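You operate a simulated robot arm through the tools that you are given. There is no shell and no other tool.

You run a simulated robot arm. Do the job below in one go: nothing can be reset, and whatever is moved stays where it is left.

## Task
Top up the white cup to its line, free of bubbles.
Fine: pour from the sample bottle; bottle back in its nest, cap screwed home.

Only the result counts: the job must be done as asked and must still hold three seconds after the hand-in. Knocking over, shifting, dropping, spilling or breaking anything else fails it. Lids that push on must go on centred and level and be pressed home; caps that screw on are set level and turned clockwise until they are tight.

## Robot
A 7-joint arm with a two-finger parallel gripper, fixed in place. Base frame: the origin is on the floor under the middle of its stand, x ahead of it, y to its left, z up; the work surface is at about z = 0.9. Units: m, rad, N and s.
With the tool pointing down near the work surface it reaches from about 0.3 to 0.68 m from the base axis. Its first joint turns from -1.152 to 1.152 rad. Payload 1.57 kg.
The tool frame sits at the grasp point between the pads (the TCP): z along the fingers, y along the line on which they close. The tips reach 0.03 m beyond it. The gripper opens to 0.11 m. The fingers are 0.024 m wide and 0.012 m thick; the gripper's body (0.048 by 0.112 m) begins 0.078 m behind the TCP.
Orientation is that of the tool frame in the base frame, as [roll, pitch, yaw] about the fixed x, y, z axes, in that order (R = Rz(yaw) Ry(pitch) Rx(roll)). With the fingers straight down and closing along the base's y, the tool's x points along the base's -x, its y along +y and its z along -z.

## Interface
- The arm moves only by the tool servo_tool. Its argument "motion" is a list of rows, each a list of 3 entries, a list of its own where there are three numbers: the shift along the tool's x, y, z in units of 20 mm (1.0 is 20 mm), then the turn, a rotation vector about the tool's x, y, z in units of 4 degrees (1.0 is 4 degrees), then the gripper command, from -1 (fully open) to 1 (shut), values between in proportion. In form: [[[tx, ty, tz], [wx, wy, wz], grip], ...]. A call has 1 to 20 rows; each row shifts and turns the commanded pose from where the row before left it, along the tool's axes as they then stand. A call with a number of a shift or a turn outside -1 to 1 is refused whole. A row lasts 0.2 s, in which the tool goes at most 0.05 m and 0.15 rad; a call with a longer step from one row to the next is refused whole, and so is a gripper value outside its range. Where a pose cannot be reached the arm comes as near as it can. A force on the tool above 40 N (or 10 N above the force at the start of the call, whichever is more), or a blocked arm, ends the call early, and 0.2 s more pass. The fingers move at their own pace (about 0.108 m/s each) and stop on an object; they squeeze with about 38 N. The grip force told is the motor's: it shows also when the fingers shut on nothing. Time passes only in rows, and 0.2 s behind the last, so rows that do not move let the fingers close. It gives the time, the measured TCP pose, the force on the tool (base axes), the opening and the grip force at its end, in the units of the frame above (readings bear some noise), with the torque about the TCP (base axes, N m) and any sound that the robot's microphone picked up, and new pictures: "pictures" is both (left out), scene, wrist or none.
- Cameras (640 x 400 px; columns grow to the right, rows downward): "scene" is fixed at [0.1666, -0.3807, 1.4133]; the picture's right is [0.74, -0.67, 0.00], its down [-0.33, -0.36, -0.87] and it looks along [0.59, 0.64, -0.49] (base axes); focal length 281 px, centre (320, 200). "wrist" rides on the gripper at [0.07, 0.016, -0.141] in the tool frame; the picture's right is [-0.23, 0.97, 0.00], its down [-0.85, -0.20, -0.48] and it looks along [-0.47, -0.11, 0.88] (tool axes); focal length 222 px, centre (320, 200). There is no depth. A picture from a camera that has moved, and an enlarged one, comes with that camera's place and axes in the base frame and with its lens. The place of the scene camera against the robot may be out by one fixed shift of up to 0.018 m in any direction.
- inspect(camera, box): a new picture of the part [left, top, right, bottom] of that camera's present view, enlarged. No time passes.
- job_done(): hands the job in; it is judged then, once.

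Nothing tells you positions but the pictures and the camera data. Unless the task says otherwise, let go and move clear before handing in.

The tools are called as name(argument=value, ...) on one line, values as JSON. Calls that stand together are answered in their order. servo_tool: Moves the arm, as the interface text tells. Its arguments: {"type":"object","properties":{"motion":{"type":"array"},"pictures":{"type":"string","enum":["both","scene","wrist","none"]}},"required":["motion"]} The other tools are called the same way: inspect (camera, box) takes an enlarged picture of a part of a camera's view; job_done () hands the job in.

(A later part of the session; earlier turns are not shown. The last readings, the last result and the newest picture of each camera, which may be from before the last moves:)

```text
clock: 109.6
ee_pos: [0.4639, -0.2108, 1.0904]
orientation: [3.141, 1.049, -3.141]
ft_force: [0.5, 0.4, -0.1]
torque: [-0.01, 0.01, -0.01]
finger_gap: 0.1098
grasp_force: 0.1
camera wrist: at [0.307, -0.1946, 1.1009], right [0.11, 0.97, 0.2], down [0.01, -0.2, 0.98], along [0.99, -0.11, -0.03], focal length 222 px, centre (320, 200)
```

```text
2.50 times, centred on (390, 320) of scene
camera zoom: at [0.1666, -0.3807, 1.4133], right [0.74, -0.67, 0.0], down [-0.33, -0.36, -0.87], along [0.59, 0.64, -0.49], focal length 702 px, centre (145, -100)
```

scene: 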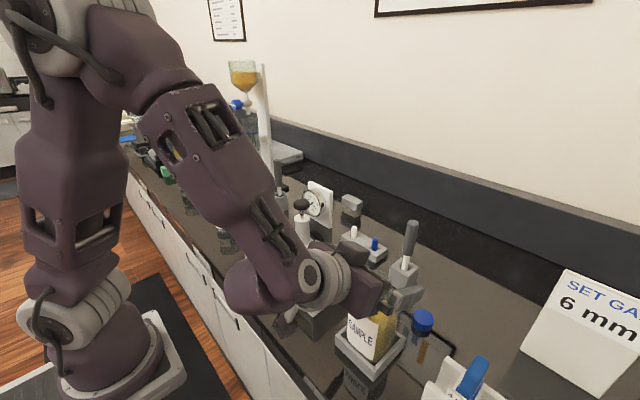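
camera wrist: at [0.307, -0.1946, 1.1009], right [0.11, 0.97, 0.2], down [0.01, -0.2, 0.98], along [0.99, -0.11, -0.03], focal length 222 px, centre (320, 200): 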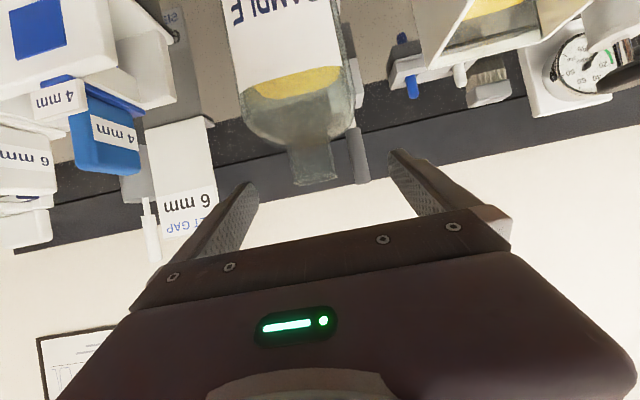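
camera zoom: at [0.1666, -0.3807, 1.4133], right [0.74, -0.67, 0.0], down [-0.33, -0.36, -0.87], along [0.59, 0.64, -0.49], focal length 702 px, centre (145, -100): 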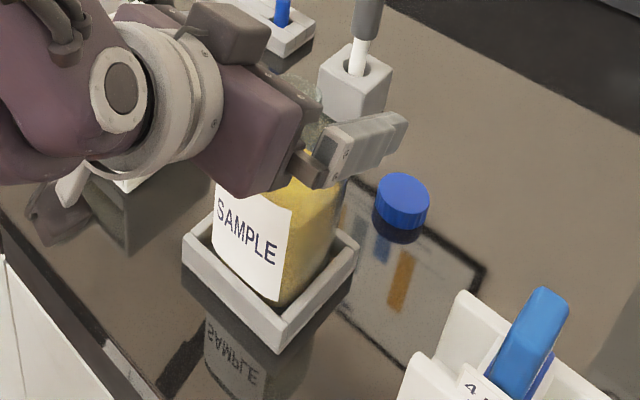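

Bottle is centred between the fingers (centre y ≈ -0.211). Lowering to the grip height at mid-body.

servo_tool(motion=[[[0.6, 0, 0.346], [0, 0, 0], -1], [[0.6, 0, 0.346], [0, 0, 0], -1], [[0.6, 0, 0.346], [0, 0, 0], -1], [[0.6, 0, 0.346], [0, 0, 0], -1], [[0.6, 0, 0.346], [0, 0, 0], -1], [[0.6, 0, 0.346], [0, 0, 0], -1], [[0.6, 0, 0.346], [0, 0, 0], -1], [[0.59, 0, 0.34], [0, 0, 0], -1], [[0, 0, 0], [0, 0, 0], -1]], pictures="both")

inspect(camera="wrist", box=[150, 0, 470, 240])

```text
clock: 111.6
ee_pos: [0.4661, -0.2099, 0.9813]
orientation: [3.14, 1.049, -3.139]
ft_force: [0.7, -0.5, 0.3]
torque: [-0.01, -0.01, -0.01]
finger_gap: 0.1102
grasp_force: 0.1
camera wrist: at [0.3079, -0.1937, 0.9907], right [0.11, 0.97, 0.2], down [0.01, -0.2, 0.98], along [0.99, -0.11, -0.03], focal length 222 px, centre (320, 200)
```

scene: 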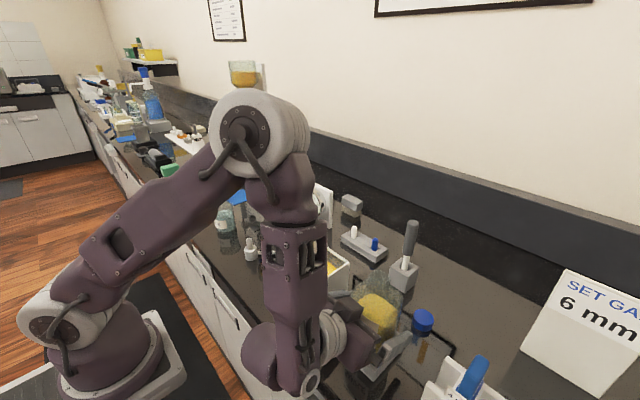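
wrist: 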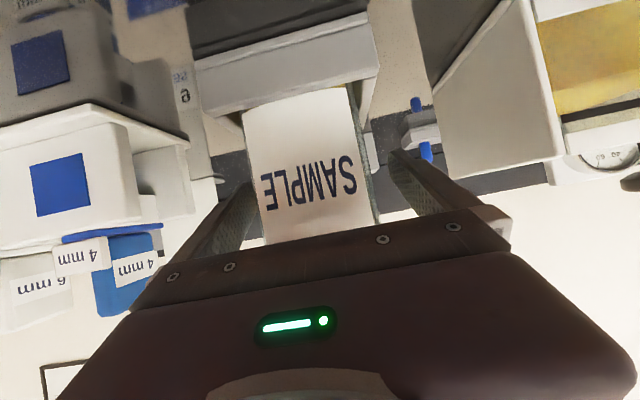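

```text
1.67 times, centred on (310, 120) of wrist
camera zoom: at [0.3079, -0.1937, 0.9907], right [0.11, 0.97, 0.2], down [0.01, -0.2, 0.98], along [0.99, -0.11, -0.03], focal length 370 px, centre (337, 333)
```

zoom: 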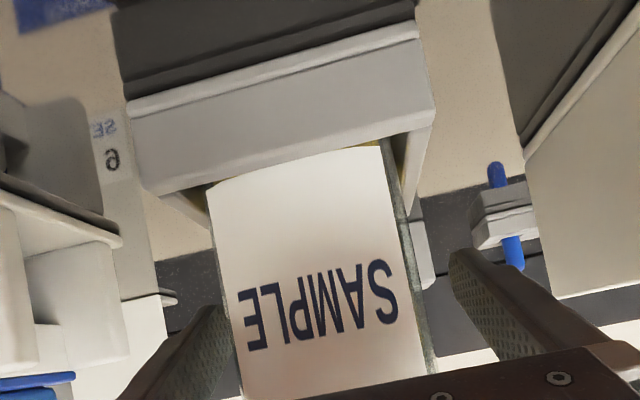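

Fingers straddle the bottle cleanly. Closing.

servo_tool(motion=[[[0, 0, 0], [0, 0, 0], -0.2], [[0, 0, 0], [0, 0, 0], 0.6], [[0, 0, 0], [0, 0, 0], 1], [[0, 0, 0], [0, 0, 0], 1], [[0, 0, 0], [0, 0, 0], 1]], pictures="wrist")

```text
clock: 112.8
ee_pos: [0.4658, -0.2097, 0.9807]
orientation: [3.141, 1.047, -3.14]
ft_force: [-1.0, -1.8, 0.0]
torque: [-0.35, -0.13, -0.06]
finger_gap: 0.0759
grasp_force: 38.0
camera wrist: at [0.3078, -0.1939, 0.9908], right [0.11, 0.97, 0.2], down [0.01, -0.2, 0.98], along [0.99, -0.11, -0.03], focal length 222 px, centre (320, 200)
```

wrist: 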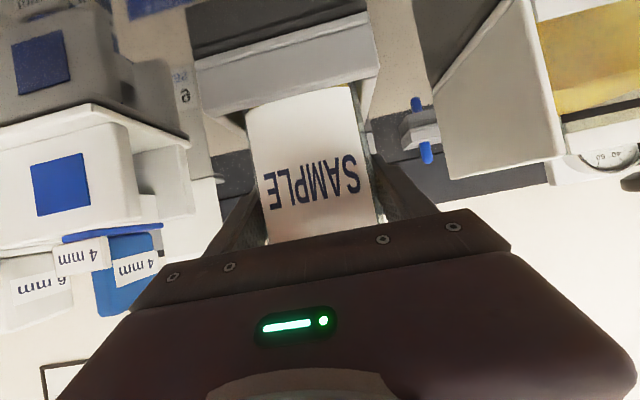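

Bottle gripped (0.076 m wide, 38 N). Lifting slowly straight up.

servo_tool(motion=[[[-0.1, 0, -0.0575], [0, 0, 0], 1], [[-0.2, 0, -0.115], [0, 0, 0], 1], [[-0.3, 0, -0.1725], [0, 0, 0], 1], [[-0.4335, 0, -0.249], [0, 0, 0], 1], [[-0.4335, 0, -0.249], [0, 0, 0], 1], [[-0.4335, 0, -0.249], [0, 0, 0], 1], [[-0.4335, 0, -0.249], [0, 0, 0], 1], [[-0.4335, 0, -0.249], [0, 0, 0], 1], [[-0.4335, 0, -0.249], [0, 0, 0], 1], [[-0.4335, 0, -0.249], [0, 0, 0], 1], [[-0.4335, 0, -0.249], [0, 0, 0], 1], [[-0.4335, 0, -0.249], [0, 0, 0], 1], [[-0.4335, 0, -0.249], [0, 0, 0], 1], [[-0.2, 0, -0.115], [0, 0, 0], 1], [[0, 0, 0], [0, 0, 0], 1]], pictures="both")

```text
clock: 116.0
ee_pos: [0.4645, -0.2075, 1.1]
orientation: [3.14, 1.049, -3.14]
ft_force: [0.3, 0.1, -7.6]
torque: [0.0, 0.0, -0.01]
finger_gap: 0.076
grasp_force: 38.2
camera wrist: at [0.3064, -0.1933, 1.1097], right [0.11, 0.97, 0.2], down [0.01, -0.2, 0.98], along [0.99, -0.11, -0.03], focal length 222 px, centre (320, 200)
```

scene: 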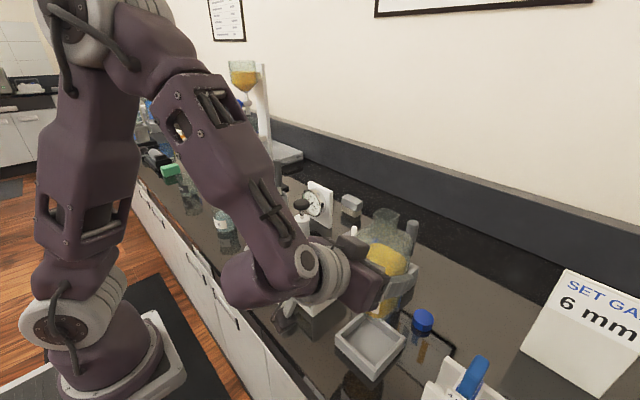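
wrist: 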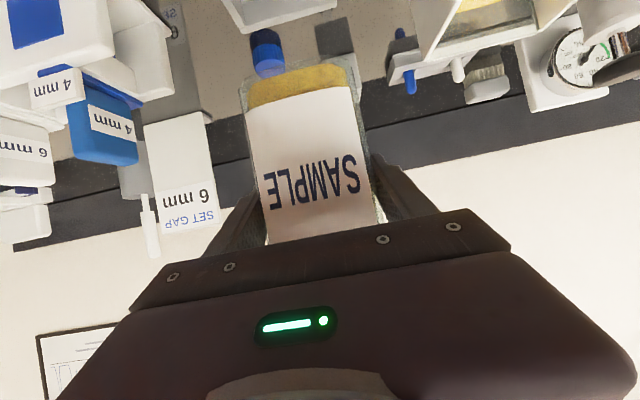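

Lifted cleanly (weight ~7.6 N), nest is empty. I'll raise a little more, then swing the heading to 90° slowly, staying well above the gauge stand.

servo_tool(motion=[[[-0.4335, 0, -0.249], [0, 0, 0], 1], [[-0.4335, 0, -0.249], [0, 0, 0], 1], [[-0.4335, 0, -0.249], [0, 0, 0], 1], [[-0.4335, 0, -0.249], [0, 0, 0], 1], [[-0.4335, 0, -0.249], [0, 0, 0], 1], [[0, 0.3, 0], [0, 0, 0], 1], [[0, 0.4, 0], [0, 0, 0], 1], [[0, 0.4, 0], [0, 0, 0], 1], [[0, 0.4, 0], [0, 0, 0], 1], [[0, 0.3, 0], [0, 0, 0], 1], [[0, 0, 0], [0, 0, 0], 1]], pictures="none")

servo_tool(motion=[[[0, 0, 0], [-0.43, 0, -0.25], 1], [[0, 0, 0], [-0.866, 0, -0.5], 1], [[0, 0, 0], [-0.866, 0, -0.5], 1], [[0, 0, 0], [-0.866, 0, -0.5], 1], [[0, 0, 0], [-0.866, 0, -0.5], 1], [[0, 0, 0], [-0.866, 0, -0.5], 1], [[0, 0, 0], [-0.866, 0, -0.5], 1], [[0, 0, 0], [-0.866, 0, -0.5], 1], [[0, 0, 0], [-0.866, 0, -0.5], 1], [[0, 0, 0], [-0.866, 0, -0.5], 1], [[0, 0, 0], [-0.866, 0, -0.5], 1], [[0, 0, 0], [-0.866, 0, -0.5], 1], [[0, 0, 0], [-0.866, 0, -0.5], 1], [[0, 0, 0], [-0.866, 0, -0.5], 1], [[0, 0, 0], [-0.866, 0, -0.5], 1], [[0, 0, 0], [-0.866, 0, -0.5], 1], [[0, 0, 0], [-0.866, 0, -0.5], 1], [[0, 0, 0], [-0.866, 0, -0.5], 1], [[0, 0, 0], [-0.866, 0, -0.5], 1], [[0, 0, 0], [-0.866, 0, -0.5], 1]], pictures="scene")

```text
clock: 118.4
ee_pos: [0.4662, -0.1749, 1.15]
orientation: [3.14, 1.049, -3.141]
ft_force: [-0.9, 0.4, -7.0]
torque: [-0.01, 0.02, -0.01]
finger_gap: 0.0759
grasp_force: 38.5
```

```text
clock: 122.6
ee_pos: [0.464, -0.1742, 1.1489]
orientation: [-3.139, 1.048, -1.775]
ft_force: [0.8, -0.2, -6.8]
torque: [-0.02, 0.01, 0.0]
finger_gap: 0.0759
grasp_force: 38.2
```

scene: 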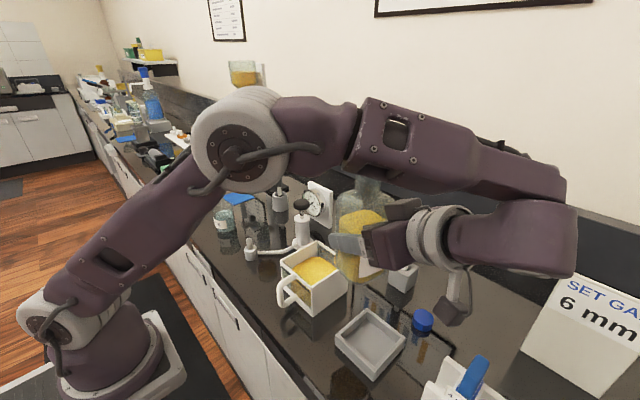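

servo_tool(motion=[[[0, -0.15, 0], [-0.843, 0, -0.487], 1], [[0, -0.3, 0], [-0.843, 0, -0.487], 1], [[0, -0.2, 0], [-0.843, 0, -0.487], 1], [[0, 0, 0], [0, 0, 0], 1]], pictures="both")

inspect(camera="scene", box=[260, 180, 420, 330])

```text
clock: 123.6
ee_pos: [0.4773, -0.1746, 1.1488]
orientation: [-3.139, 1.046, -1.573]
ft_force: [1.0, 0.2, -7.1]
torque: [-0.04, 0.0, 0.02]
finger_gap: 0.076
grasp_force: 38.1
camera wrist: at [0.4601, -0.3326, 1.1589], right [-0.97, 0.12, 0.19], down [0.2, 0.01, 0.98], along [0.11, 0.99, -0.04], focal length 222 px, centre (320, 200)
```

scene: 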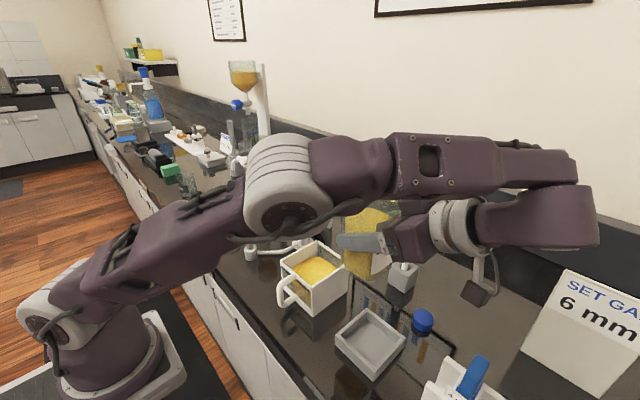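
wrist: 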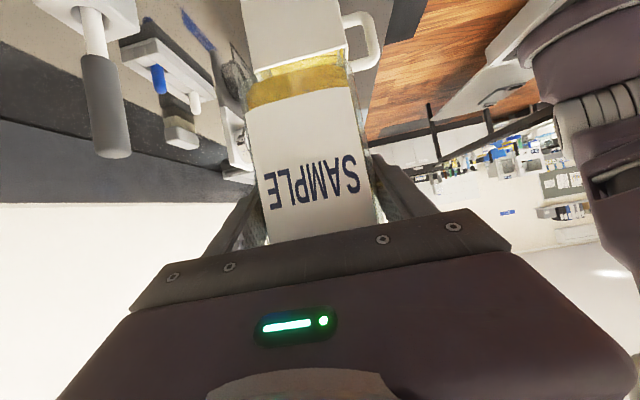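

```text
2.67 times, centred on (340, 255) of scene
camera zoom: at [0.1667, -0.3807, 1.4133], right [0.74, -0.67, 0.0], down [-0.33, -0.36, -0.87], along [0.59, 0.64, -0.49], focal length 749 px, centre (267, 53)
```

zoom: 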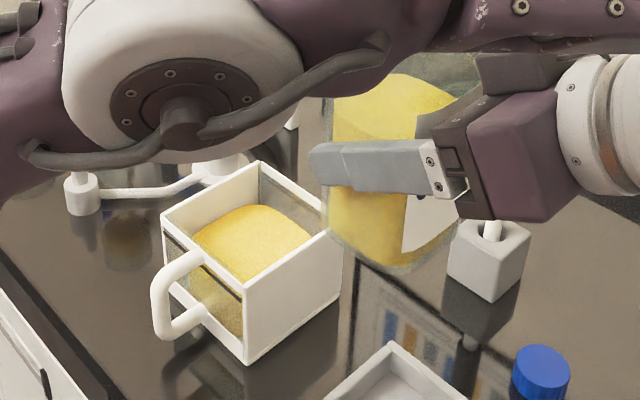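

The bottle is beside the cup at heading 90°, upright. Now tilting slowly to about 60°, still well short of flowing by my estimate (~76°).

servo_tool(motion=[[[0, 0, 0], [0, 0.4, 0], 1], [[0, 0, 0], [0, 0.7, 0], 1], [[0, 0, 0], [0, 0.9, 0], 1], [[0, 0, 0], [0, 0.9, 0], 1], [[0, 0, 0], [0, 0.9, 0], 1], [[0, 0, 0], [0, 0.9, 0], 1], [[0, 0, 0], [0, 0.9, 0], 1], [[0, 0, 0], [0, 0.9, 0], 1], [[0, 0, 0], [0, 0.9, 0], 1], [[0, 0, 0], [0, 0.9, 0], 1], [[0, 0, 0], [0, 0.9, 0], 1], [[0, 0, 0], [0, 0.9, 0], 1], [[0, 0, 0], [0, 0.9, 0], 1], [[0, 0, 0], [0, 0.7, 0], 1], [[0, 0, 0], [0, 0.5, 0], 1], [[0, 0, 0], [0, 0.3, 0], 1], [[0, 0, 0], [0, 0, 0], 1]], pictures="both")

inspect(camera="scene", box=[260, 150, 420, 330])

```text
clock: 127.2
ee_pos: [0.478, -0.175, 1.1507]
orientation: [-3.139, 0.175, -1.574]
ft_force: [0.3, -0.3, -6.0]
torque: [0.02, -0.02, 0.0]
finger_gap: 0.0759
grasp_force: 38.1
camera wrist: at [0.461, -0.2691, 1.2765], right [-0.97, 0.23, 0.04], down [0.2, 0.76, 0.62], along [0.11, 0.61, -0.78], focal length 222 px, centre (320, 200)
```

scene: 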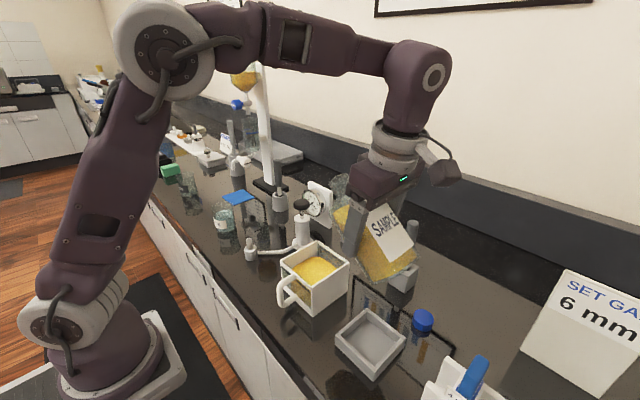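
wrist: 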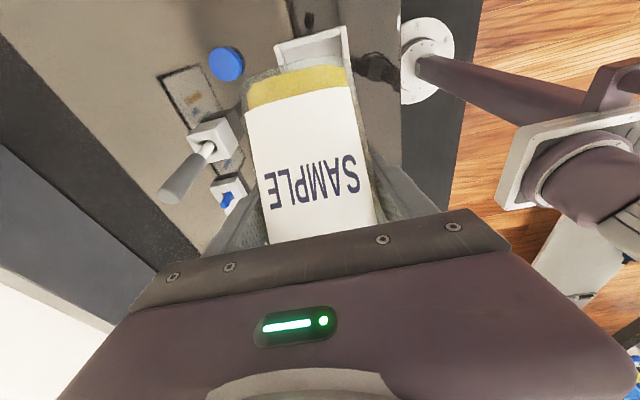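

```text
2.22 times, centred on (340, 240) of scene
camera zoom: at [0.1667, -0.3807, 1.4133], right [0.74, -0.67, 0.0], down [-0.33, -0.36, -0.87], along [0.59, 0.64, -0.49], focal length 624 px, centre (276, 111)
```

zoom: 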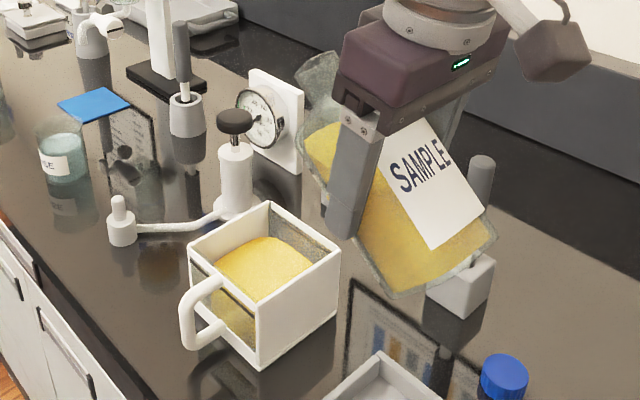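

No flow yet at 50°, bottle holds firmly. Tilting to 60°, then lowering over the cup's -y wall.

servo_tool(motion=[[[0, 0, 0], [0, 0.5, 0], 1], [[0, 0, 0], [0, 0.5, 0], 1], [[0, 0, 0], [0, 0.5, 0], 1], [[0, 0, 0], [0, 0.5, 0], 1], [[0, 0, 0], [0, 0.5, 0], 1], [[0, 0, 0.3], [0, 0, 0], 1], [[0, 0, 0.5], [0, 0, 0], 1], [[0, 0, 0.5], [0, 0, 0], 1], [[0, 0, 0.5], [0, 0, 0], 1], [[0, 0, 0.5], [0, 0, 0], 1], [[0, 0, 0.5], [0, 0, 0], 1], [[0, 0, 0.5], [0, 0, 0], 1], [[0, 0, 0.5], [0, 0, 0], 1], [[0, 0, 0.5], [0, 0, 0], 1], [[0, 0, 0.5], [0, 0, 0], 1], [[0, 0, 0.4], [0, 0, 0], 1], [[0, 0, 0.3], [0, 0, 0], 1], [[0, 0, 0], [0, 0, 0], 1]], pictures="both")

inspect(camera="scene", box=[260, 190, 400, 330])

```text
clock: 131.0
ee_pos: [0.4787, -0.1741, 1.0393]
orientation: [-3.141, 0.001, -1.577]
ft_force: [0.2, 0.2, -6.8]
torque: [-0.01, -0.01, 0.01]
finger_gap: 0.076
grasp_force: 38.0
camera wrist: at [0.461, -0.2447, 1.1797], right [-0.97, 0.23, 0.0], down [0.2, 0.85, 0.48], along [0.11, 0.47, -0.88], focal length 222 px, centre (320, 200)
```

scene: 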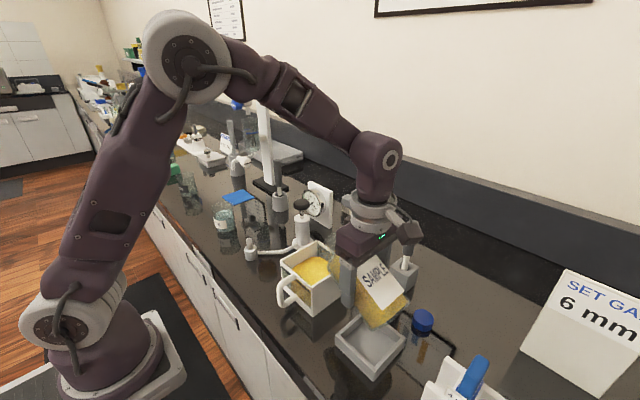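
wrist: 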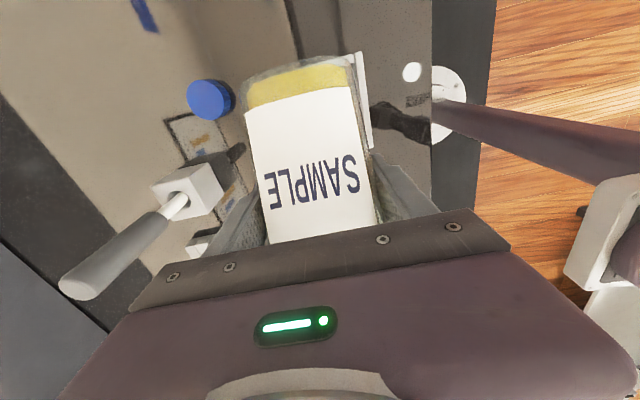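

```text
2.86 times, centred on (330, 260) of scene
camera zoom: at [0.1667, -0.3807, 1.4133], right [0.74, -0.67, 0.0], down [-0.33, -0.36, -0.87], along [0.59, 0.64, -0.49], focal length 802 px, centre (291, 29)
```

zoom: 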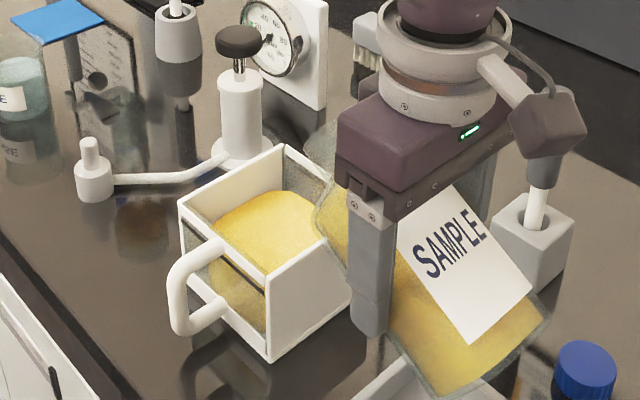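

At 60° tilt, lip just above the cup's -y wall region, no flow yet. I'll tilt to 70° and lower further, then look closely.

servo_tool(motion=[[[0, 0, 0.3], [0, 0.4, 0], 1], [[0, 0, 0.3], [0, 0.4, 0], 1], [[0, 0, 0.3], [0, 0.4, 0], 1], [[0, 0, 0.3], [0, 0.4, 0], 1], [[0, 0, 0.3], [0, 0.4, 0], 1], [[0, 0, 0.15], [0, 0.3, 0], 1], [[0, 0, 0], [0, 0.2, 0], 1], [[0, 0, 0], [0, 0, 0], 1]], pictures="both")

inspect(camera="scene", box=[260, 210, 400, 340])

```text
clock: 132.8
ee_pos: [0.4782, -0.1764, 1.0062]
orientation: [-3.14, -0.175, -1.577]
ft_force: [0.2, -0.3, -6.6]
torque: [0.02, -0.01, 0.0]
finger_gap: 0.0759
grasp_force: 37.7
camera wrist: at [0.4612, -0.2216, 1.1574], right [-0.97, 0.23, -0.04], down [0.2, 0.92, 0.32], along [0.11, 0.31, -0.95], focal length 222 px, centre (320, 200)
```

scene: 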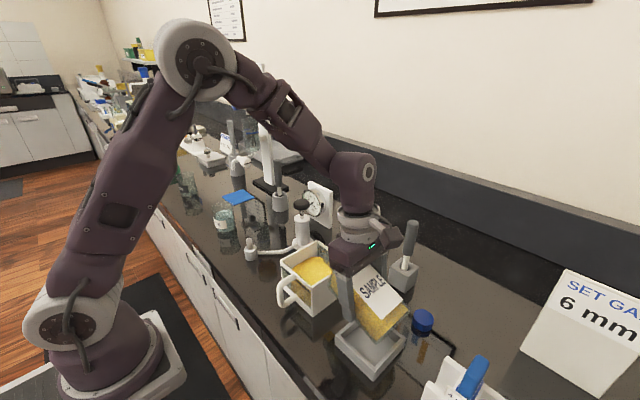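
wrist: 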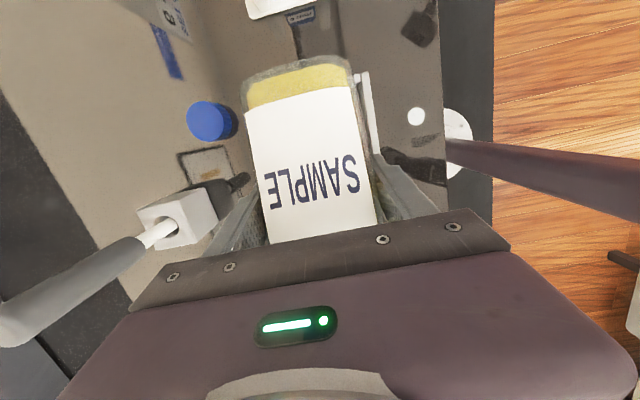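

```text
3.08 times, centred on (330, 275) of scene
camera zoom: at [0.1667, -0.3807, 1.4133], right [0.74, -0.67, 0.0], down [-0.33, -0.36, -0.87], along [0.59, 0.64, -0.49], focal length 864 px, centre (289, -31)
```

zoom: 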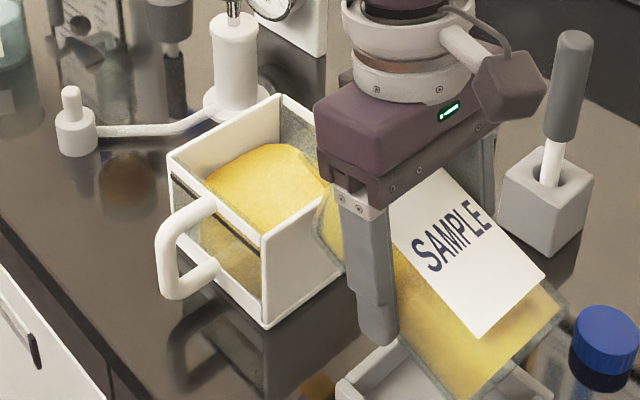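

inspect(camera="scene", box=[300, 225, 360, 285])

```text
6.67 times, centred on (330, 255) of scene
camera zoom: at [0.1667, -0.3807, 1.4133], right [0.74, -0.67, 0.0], down [-0.33, -0.36, -0.87], along [0.59, 0.64, -0.49], focal length 1872 px, centre (253, -167)
```

zoom: 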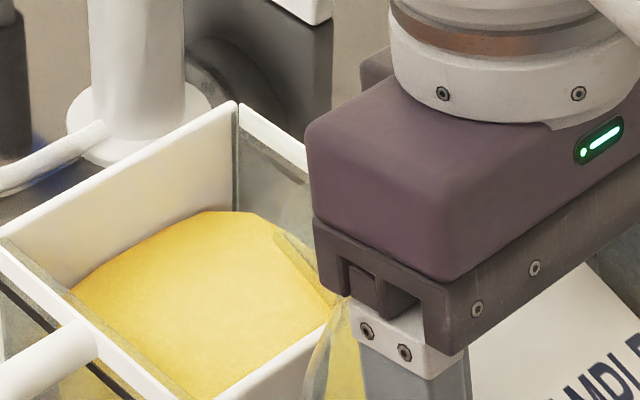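

The lip is hidden just behind the gripper in this view, but I can see the fluid surface in the cup. I'll tilt on in small steps, watching for the start of flow.

servo_tool(motion=[[[-0.07, 0, 0.06], [0, 0.25, 0], 1], [[-0.07, 0, 0.06], [0, 0.25, 0], 1], [[-0.07, 0, 0.06], [0, 0.25, 0], 1], [[-0.07, 0, 0.06], [0, 0.25, 0], 1], [[0, 0, 0], [0, 0, 0], 1], [[0, 0, 0], [0, 0, 0], 1]], pictures="none")

inspect(camera="scene", box=[265, 220, 375, 330])

inspect(camera="wrist", box=[220, 40, 420, 240])

```text
clock: 134.2
ee_pos: [0.4777, -0.1716, 1.0006]
orientation: [-3.141, -0.244, -1.576]
ft_force: [0.3, 0.2, -6.5]
torque: [0.07, 0.03, -0.01]
finger_gap: 0.0759
grasp_force: 38.1
```

```text
3.64 times, centred on (320, 275) of scene
camera zoom: at [0.1667, -0.3807, 1.4133], right [0.74, -0.67, 0.0], down [-0.33, -0.36, -0.87], along [0.59, 0.64, -0.49], focal length 1021 px, centre (320, -73)
```

zoom: 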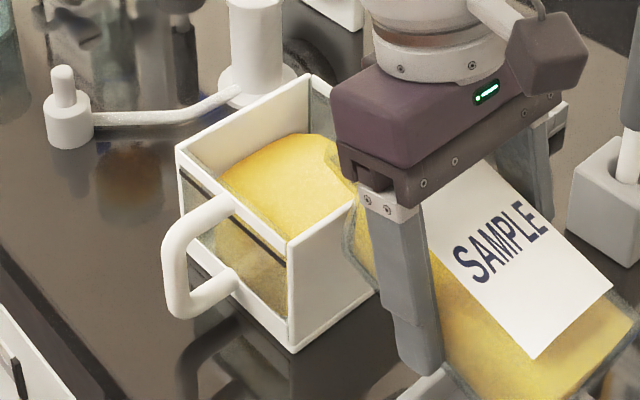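

```text
2.00 times, centred on (320, 140) of wrist
camera zoom: at [0.4612, -0.2068, 1.1544], right [-0.97, 0.22, -0.06], down [0.2, 0.94, 0.26], along [0.11, 0.24, -0.96], focal length 444 px, centre (320, 320)
```

zoom: 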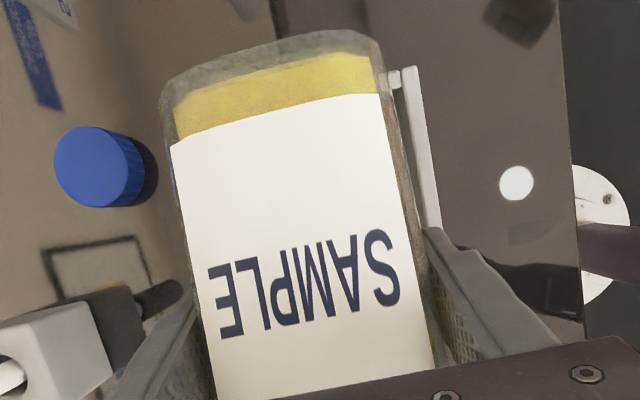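

inspect(camera="scene", box=[300, 235, 345, 280])

```text
8.89 times, centred on (322, 258) of scene
camera zoom: at [0.1667, -0.3807, 1.4133], right [0.74, -0.67, 0.0], down [-0.33, -0.36, -0.87], along [0.59, 0.64, -0.49], focal length 2496 px, centre (298, -311)
```

zoom: 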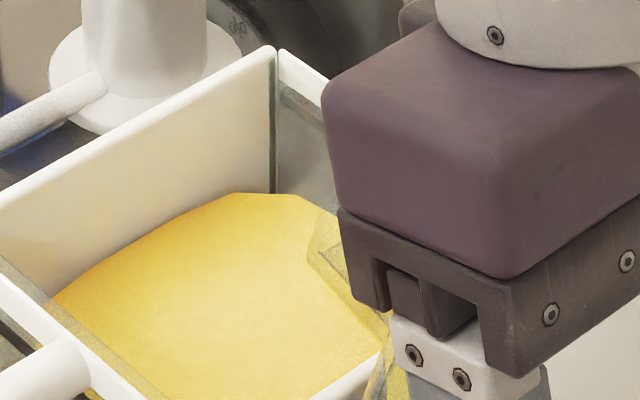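

Not flowing yet at 74°; the lip is visible just inside the cup. Continuing 1° at a time.

servo_tool(motion=[[[0, 0, 0], [0, 0.13, 0], 1], [[0, 0, 0], [0, 0.12, 0], 1], [[0, 0, 0], [0, 0, 0], 1], [[0, 0, 0], [0, 0, 0], 1]], pictures="none")

inspect(camera="scene", box=[300, 235, 345, 280])

```text
clock: 135.2
ee_pos: [0.4775, -0.1716, 1.0002]
orientation: [-3.14, -0.261, -1.576]
ft_force: [0.8, 0.1, -6.7]
torque: [0.04, 0.01, 0.0]
finger_gap: 0.0758
grasp_force: 38.2
```

```text
8.89 times, centred on (322, 258) of scene
camera zoom: at [0.1667, -0.3807, 1.4133], right [0.74, -0.67, 0.0], down [-0.33, -0.36, -0.87], along [0.59, 0.64, -0.49], focal length 2496 px, centre (298, -311)
```

zoom: 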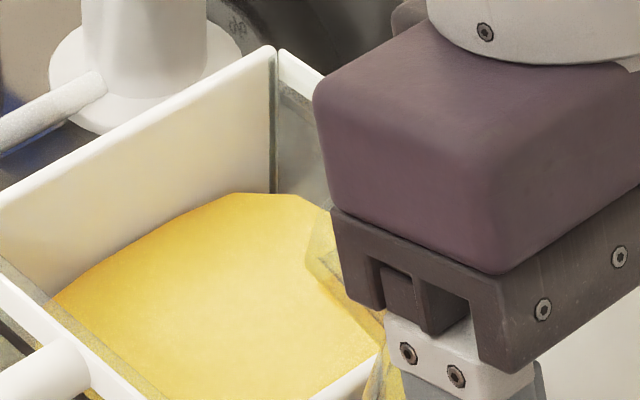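

servo_tool(motion=[[[0, 0, 0], [0, 0.13, 0], 1], [[0, 0, 0], [0, 0.12, 0], 1], [[0, 0, 0], [0, 0, 0], 1], [[0, 0, 0], [0, 0, 0], 1]], pictures="none")

inspect(camera="scene", box=[300, 235, 345, 280])

```text
clock: 136.2
ee_pos: [0.4774, -0.1725, 1.0018]
orientation: [-3.14, -0.279, -1.577]
ft_force: [-0.2, 0.3, -5.2]
torque: [0.0, 0.03, -0.02]
finger_gap: 0.0761
grasp_force: 38.5
```

```text
8.89 times, centred on (322, 258) of scene
camera zoom: at [0.1667, -0.3807, 1.4133], right [0.74, -0.67, 0.0], down [-0.33, -0.36, -0.87], along [0.59, 0.64, -0.49], focal length 2496 px, centre (298, -311)
```

zoom: 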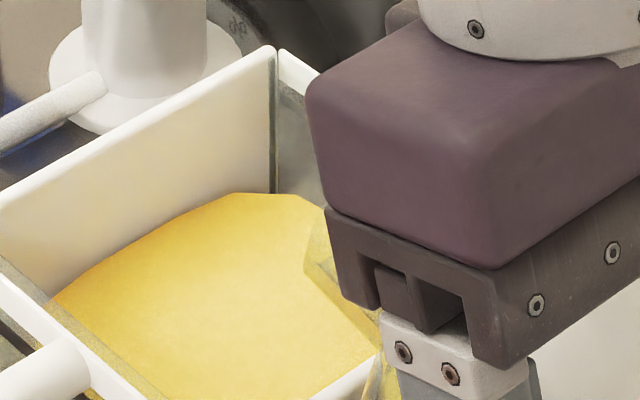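

servo_tool(motion=[[[0, 0, 0], [0, 0.13, 0], 1], [[0, 0, 0], [0, 0.12, 0], 1], [[0, 0, 0], [0, 0, 0], 1], [[0, 0, 0], [0, 0, 0], 1], [[0, 0, 0], [0, 0, 0], 1]], pictures="none")

inspect(camera="scene", box=[300, 235, 345, 280])

inspect(camera="scene", box=[265, 220, 385, 330])

```text
clock: 137.4
ee_pos: [0.4784, -0.1729, 1.0006]
orientation: [-3.141, -0.298, -1.577]
ft_force: [0.0, -0.1, -7.5]
torque: [0.02, 0.01, 0.04]
finger_gap: 0.0758
grasp_force: 37.9
```

```text
8.89 times, centred on (322, 258) of scene
camera zoom: at [0.1667, -0.3807, 1.4133], right [0.74, -0.67, 0.0], down [-0.33, -0.36, -0.87], along [0.59, 0.64, -0.49], focal length 2496 px, centre (298, -311)
```

zoom: 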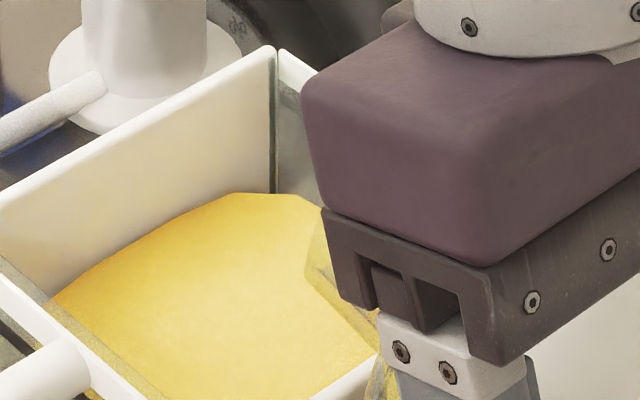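

```text
3.64 times, centred on (325, 275) of scene
camera zoom: at [0.1667, -0.3807, 1.4133], right [0.74, -0.67, 0.0], down [-0.33, -0.36, -0.87], along [0.59, 0.64, -0.49], focal length 1021 px, centre (302, -73)
```

zoom: 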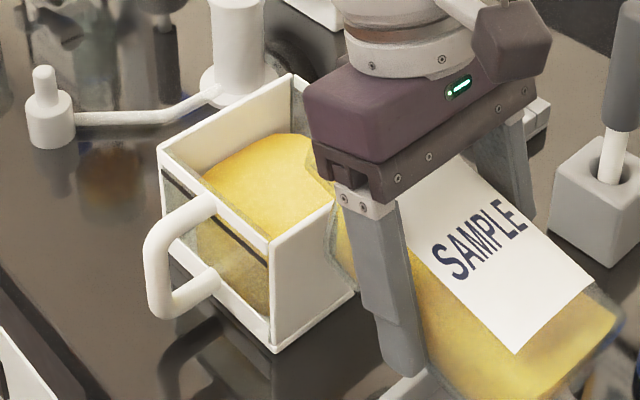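

Still holding at 77°. Next degree, with pauses.

servo_tool(motion=[[[0, 0, 0], [0, 0.13, 0], 1], [[0, 0, 0], [0, 0.12, 0], 1], [[0, 0, 0], [0, 0, 0], 1], [[0, 0, 0], [0, 0, 0], 1], [[0, 0, 0], [0, 0, 0], 1]], pictures="none")

inspect(camera="scene", box=[300, 235, 345, 280])

inspect(camera="wrist", box=[220, 40, 420, 240])

```text
clock: 138.6
ee_pos: [0.4785, -0.173, 0.9999]
orientation: [-3.14, -0.315, -1.576]
ft_force: [-0.3, -0.6, -6.5]
torque: [0.05, 0.01, -0.03]
finger_gap: 0.0759
grasp_force: 38.1
```

```text
8.89 times, centred on (322, 258) of scene
camera zoom: at [0.1667, -0.3807, 1.4133], right [0.74, -0.67, 0.0], down [-0.33, -0.36, -0.87], along [0.59, 0.64, -0.49], focal length 2496 px, centre (298, -311)
```

zoom: 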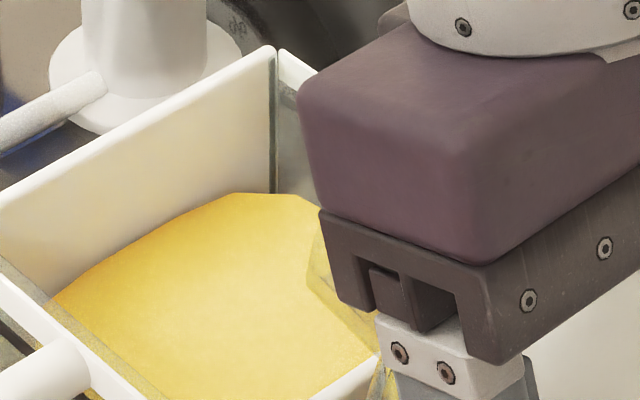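

```text
2.00 times, centred on (320, 140) of wrist
camera zoom: at [0.4612, -0.1967, 1.1559], right [-0.97, 0.22, -0.07], down [0.2, 0.96, 0.19], along [0.11, 0.17, -0.98], focal length 444 px, centre (320, 320)
```

zoom: 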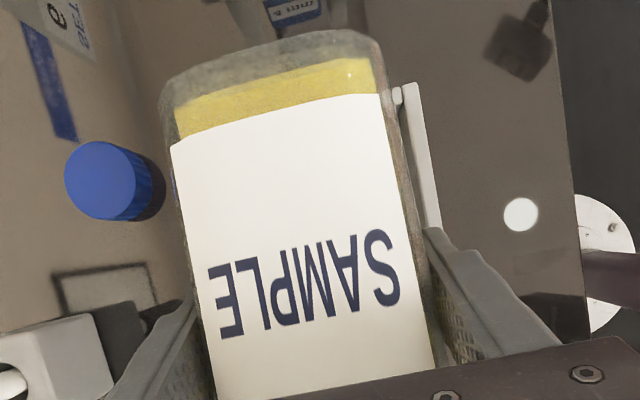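

servo_tool(motion=[[[0, 0, 0], [0, 0.13, 0], 1], [[0, 0, 0], [0, 0.12, 0], 1], [[0, 0, 0], [0, 0, 0], 1], [[0, 0, 0], [0, 0, 0], 1], [[0, 0, 0], [0, 0, 0], 1]], pictures="none")

inspect(camera="scene", box=[300, 235, 345, 280])

servo_tool(motion=[[[0, 0, 0], [0, 0.13, 0], 1], [[0, 0, 0], [0, 0.12, 0], 1], [[0, 0, 0], [0, 0, 0], 1], [[0, 0, 0], [0, 0, 0], 1], [[0, 0, 0], [0, 0, 0], 1]], pictures="none")

inspect(camera="scene", box=[300, 235, 345, 280])

```text
clock: 139.8
ee_pos: [0.4791, -0.175, 1.0007]
orientation: [-3.139, -0.332, -1.576]
ft_force: [0.0, 0.3, -7.0]
torque: [-0.01, -0.04, -0.02]
finger_gap: 0.0759
grasp_force: 37.8
```

```text
8.89 times, centred on (322, 258) of scene
camera zoom: at [0.1667, -0.3807, 1.4133], right [0.74, -0.67, 0.0], down [-0.33, -0.36, -0.87], along [0.59, 0.64, -0.49], focal length 2496 px, centre (298, -311)
```

zoom: 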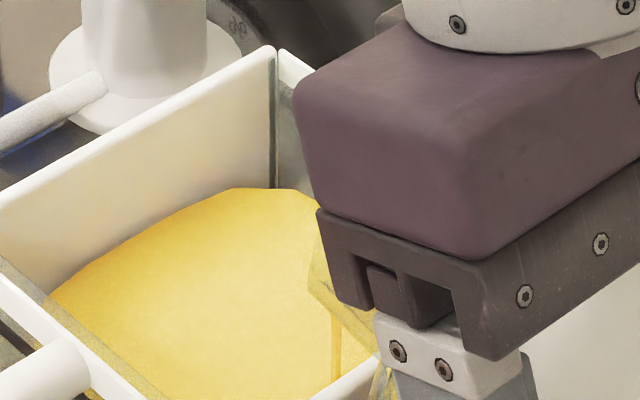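

```text
clock: 141.0
ee_pos: [0.4785, -0.1752, 1.0004]
orientation: [-3.138, -0.349, -1.574]
ft_force: [0.1, -0.2, -6.3]
torque: [0.04, 0.0, 0.02]
finger_gap: 0.0758
grasp_force: 38.6
```

```text
8.89 times, centred on (322, 258) of scene
camera zoom: at [0.1667, -0.3807, 1.4133], right [0.74, -0.67, 0.0], down [-0.33, -0.36, -0.87], along [0.59, 0.64, -0.49], focal length 2496 px, centre (298, -311)
```

zoom: 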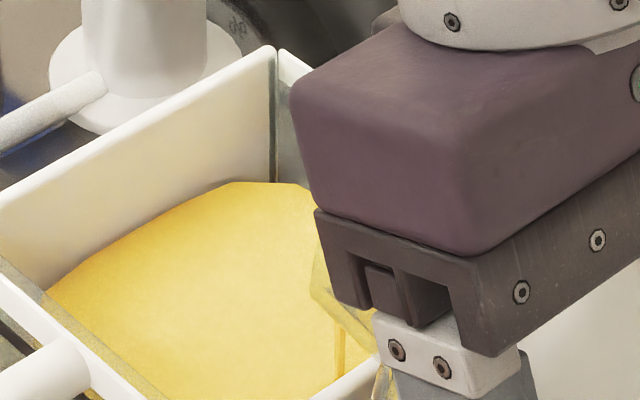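

Flow has started at ~79–80° as a thin stream falling just inside the cup's -y wall, and the level is creeping up. Holding here and watching.

servo_tool(motion=[[[0, 0, 0], [0, 0, 0], 1], [[0, 0, 0], [0, 0, 0], 1], [[0, 0, 0], [0, 0, 0], 1], [[0, 0, 0], [0, 0, 0], 1]], pictures="none")

inspect(camera="scene", box=[270, 230, 340, 300])

inspect(camera="scene", box=[300, 235, 345, 280])

```text
clock: 142.0
ee_pos: [0.4785, -0.1743, 1.0005]
orientation: [-3.139, -0.348, -1.576]
ft_force: [-0.2, 0.2, -6.4]
torque: [-0.01, 0.0, -0.01]
finger_gap: 0.0757
grasp_force: 38.1
```

```text
5.71 times, centred on (305, 265) of scene
camera zoom: at [0.1667, -0.3807, 1.4133], right [0.74, -0.67, 0.0], down [-0.33, -0.36, -0.87], along [0.59, 0.64, -0.49], focal length 1605 px, centre (406, -171)
```

zoom: 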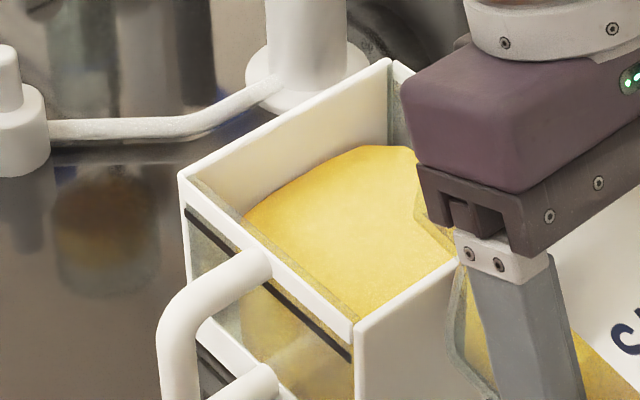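

```text
8.89 times, centred on (322, 258) of scene
camera zoom: at [0.1667, -0.3807, 1.4133], right [0.74, -0.67, 0.0], down [-0.33, -0.36, -0.87], along [0.59, 0.64, -0.49], focal length 2496 px, centre (298, -311)
```

zoom: 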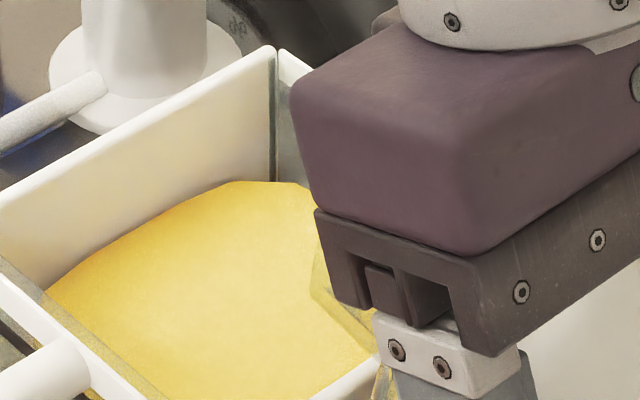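

The flow stops by itself once the fluid finds its level, so the poured amount follows the tilt: very controllable. About 3 mm poured so far. I'll continue in slow small steps, raising the tool to keep the lip height constant.

servo_tool(motion=[[[0.008, 0, -0.021], [0, 0.0625, 0], 1], [[0.008, 0, -0.021], [0, 0.0625, 0], 1], [[0.008, 0, -0.021], [0, 0.0625, 0], 1], [[0.008, 0, -0.021], [0, 0.0625, 0], 1], [[0, 0, 0], [0, 0, 0], 1], [[0, 0, 0], [0, 0, 0], 1], [[0, 0, 0], [0, 0, 0], 1], [[0, 0, 0], [0, 0, 0], 1], [[0, 0, 0], [0, 0, 0], 1], [[0, 0, 0], [0, 0, 0], 1]], pictures="none")

inspect(camera="scene", box=[300, 235, 345, 280])

```text
clock: 144.2
ee_pos: [0.4777, -0.1736, 1.0013]
orientation: [-3.141, -0.367, -1.577]
ft_force: [-0.4, 0.8, -7.4]
torque: [0.03, 0.03, 0.02]
finger_gap: 0.0761
grasp_force: 38.1
```

```text
8.89 times, centred on (322, 258) of scene
camera zoom: at [0.1667, -0.3807, 1.4133], right [0.74, -0.67, 0.0], down [-0.33, -0.36, -0.87], along [0.59, 0.64, -0.49], focal length 2496 px, centre (298, -311)
```

zoom: 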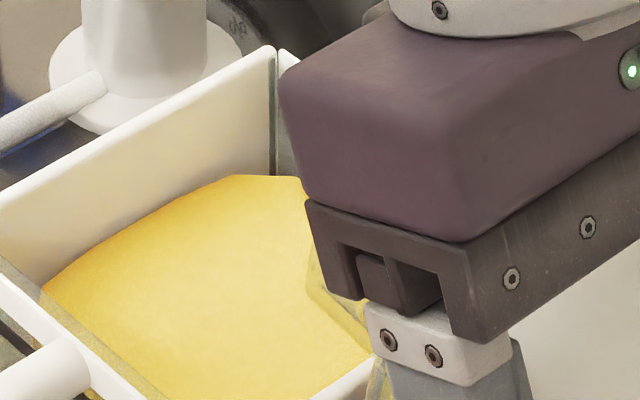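

Level is rising about 1.7–2 mm per degree. Let me look at the front window and line at high zoom for a direct comparison.

inspect(camera="scene", box=[286, 260, 336, 310])

inspect(camera="scene", box=[270, 240, 350, 320])

```text
8.00 times, centred on (311, 285) of scene
camera zoom: at [0.1667, -0.3807, 1.4133], right [0.74, -0.67, 0.0], down [-0.33, -0.36, -0.87], along [0.59, 0.64, -0.49], focal length 2247 px, centre (392, -480)
```

zoom: 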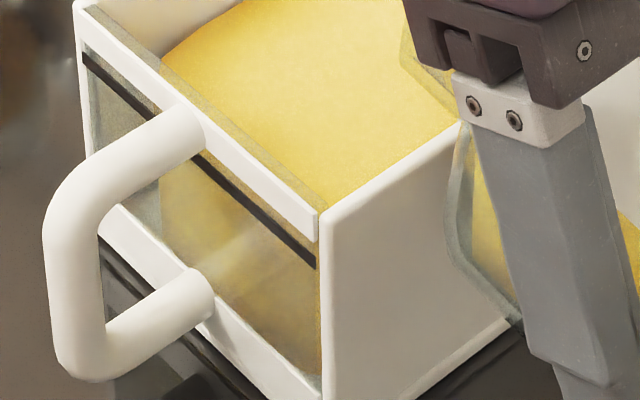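

```text
5.00 times, centred on (310, 280) of scene
camera zoom: at [0.1667, -0.3807, 1.4133], right [0.74, -0.67, 0.0], down [-0.33, -0.36, -0.87], along [0.59, 0.64, -0.49], focal length 1404 px, centre (370, -200)
```

zoom: 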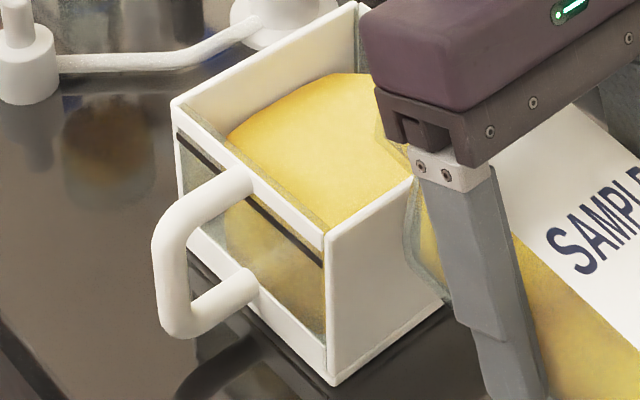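

servo_tool(motion=[[[0.008, 0, -0.021], [0, 0.0625, 0], 1], [[0.008, 0, -0.021], [0, 0.0625, 0], 1], [[0.008, 0, -0.021], [0, 0.0625, 0], 1], [[0.008, 0, -0.021], [0, 0.0625, 0], 1], [[0, 0, 0], [0, 0, 0], 1], [[0, 0, 0], [0, 0, 0], 1], [[0, 0, 0], [0, 0, 0], 1]], pictures="none")

inspect(camera="scene", box=[300, 235, 345, 280])

servo_tool(motion=[[[0, 0, 0], [0, 0, 0], 1], [[0, 0, 0], [0, 0, 0], 1], [[0, 0, 0], [0, 0, 0], 1], [[0, 0, 0], [0, 0, 0], 1]], pictures="none")

inspect(camera="scene", box=[300, 235, 345, 280])

```text
clock: 145.8
ee_pos: [0.4779, -0.1726, 1.0042]
orientation: [-3.141, -0.383, -1.576]
ft_force: [-0.7, -0.5, -6.7]
torque: [0.02, 0.0, 0.02]
finger_gap: 0.076
grasp_force: 38.3
```

```text
8.89 times, centred on (322, 258) of scene
camera zoom: at [0.1667, -0.3807, 1.4133], right [0.74, -0.67, 0.0], down [-0.33, -0.36, -0.87], along [0.59, 0.64, -0.49], focal length 2496 px, centre (298, -311)
```

zoom: 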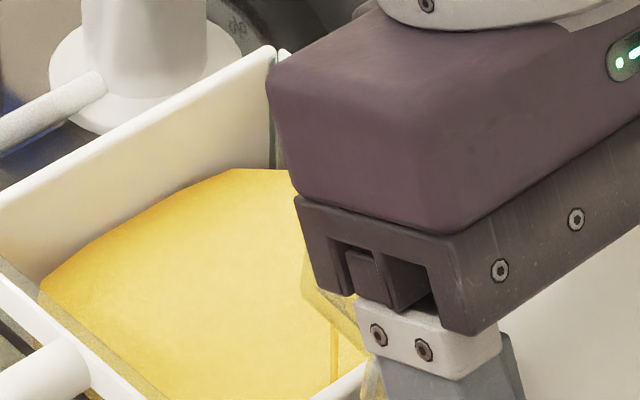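

```text
clock: 146.8
ee_pos: [0.4777, -0.1725, 1.0046]
orientation: [-3.141, -0.384, -1.576]
ft_force: [-0.2, 0.1, -7.0]
torque: [0.04, -0.03, -0.01]
finger_gap: 0.0759
grasp_force: 38.2
```

```text
8.89 times, centred on (322, 258) of scene
camera zoom: at [0.1667, -0.3807, 1.4133], right [0.74, -0.67, 0.0], down [-0.33, -0.36, -0.87], along [0.59, 0.64, -0.49], focal length 2496 px, centre (298, -311)
```

zoom: 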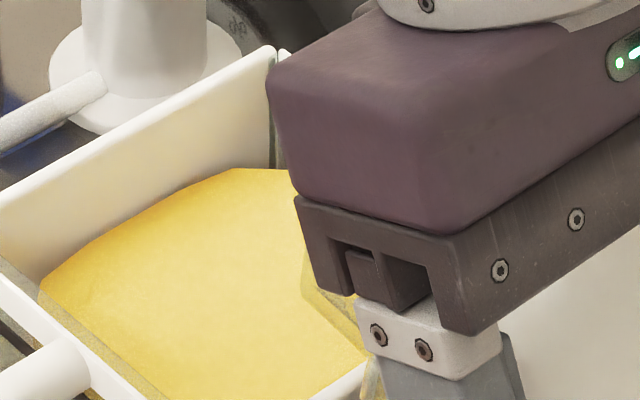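

About 8.7 mm of the needed ~13.5 mm has been added, still a thin quiet stream with no bubbles visible. One more degree slowly.

servo_tool(motion=[[[0.008, 0, -0.021], [0, 0.0625, 0], 1], [[0.008, 0, -0.021], [0, 0.0625, 0], 1], [[0.008, 0, -0.021], [0, 0.0625, 0], 1], [[0.008, 0, -0.021], [0, 0.0625, 0], 1], [[0, 0, 0], [0, 0, 0], 1], [[0, 0, 0], [0, 0, 0], 1], [[0, 0, 0], [0, 0, 0], 1], [[0, 0, 0], [0, 0, 0], 1], [[0, 0, 0], [0, 0, 0], 1], [[0, 0, 0], [0, 0, 0], 1], [[0, 0, 0], [0, 0, 0], 1]], pictures="none")

inspect(camera="scene", box=[300, 235, 345, 280])

inspect(camera="scene", box=[270, 240, 350, 320])

```text
clock: 149.2
ee_pos: [0.4786, -0.1737, 1.007]
orientation: [-3.139, -0.399, -1.576]
ft_force: [-0.1, 0.5, -6.4]
torque: [0.03, 0.04, 0.01]
finger_gap: 0.0758
grasp_force: 38.0
```

```text
8.89 times, centred on (322, 258) of scene
camera zoom: at [0.1667, -0.3807, 1.4133], right [0.74, -0.67, 0.0], down [-0.33, -0.36, -0.87], along [0.59, 0.64, -0.49], focal length 2496 px, centre (298, -311)
```

zoom: 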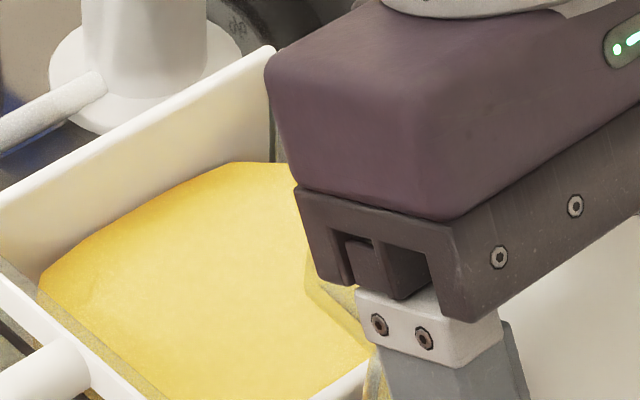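

```text
5.00 times, centred on (310, 280) of scene
camera zoom: at [0.1667, -0.3807, 1.4133], right [0.74, -0.67, 0.0], down [-0.33, -0.36, -0.87], along [0.59, 0.64, -0.49], focal length 1404 px, centre (370, -200)
```

zoom: 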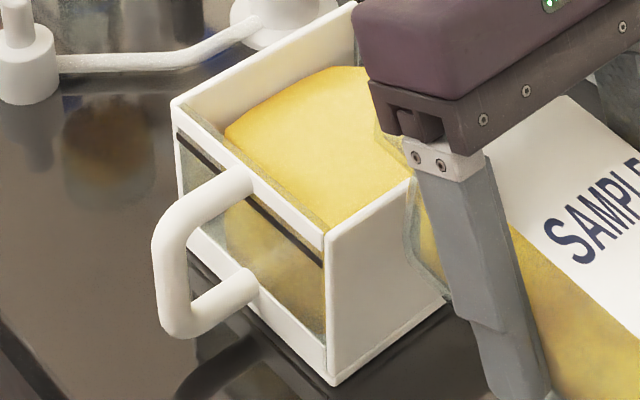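

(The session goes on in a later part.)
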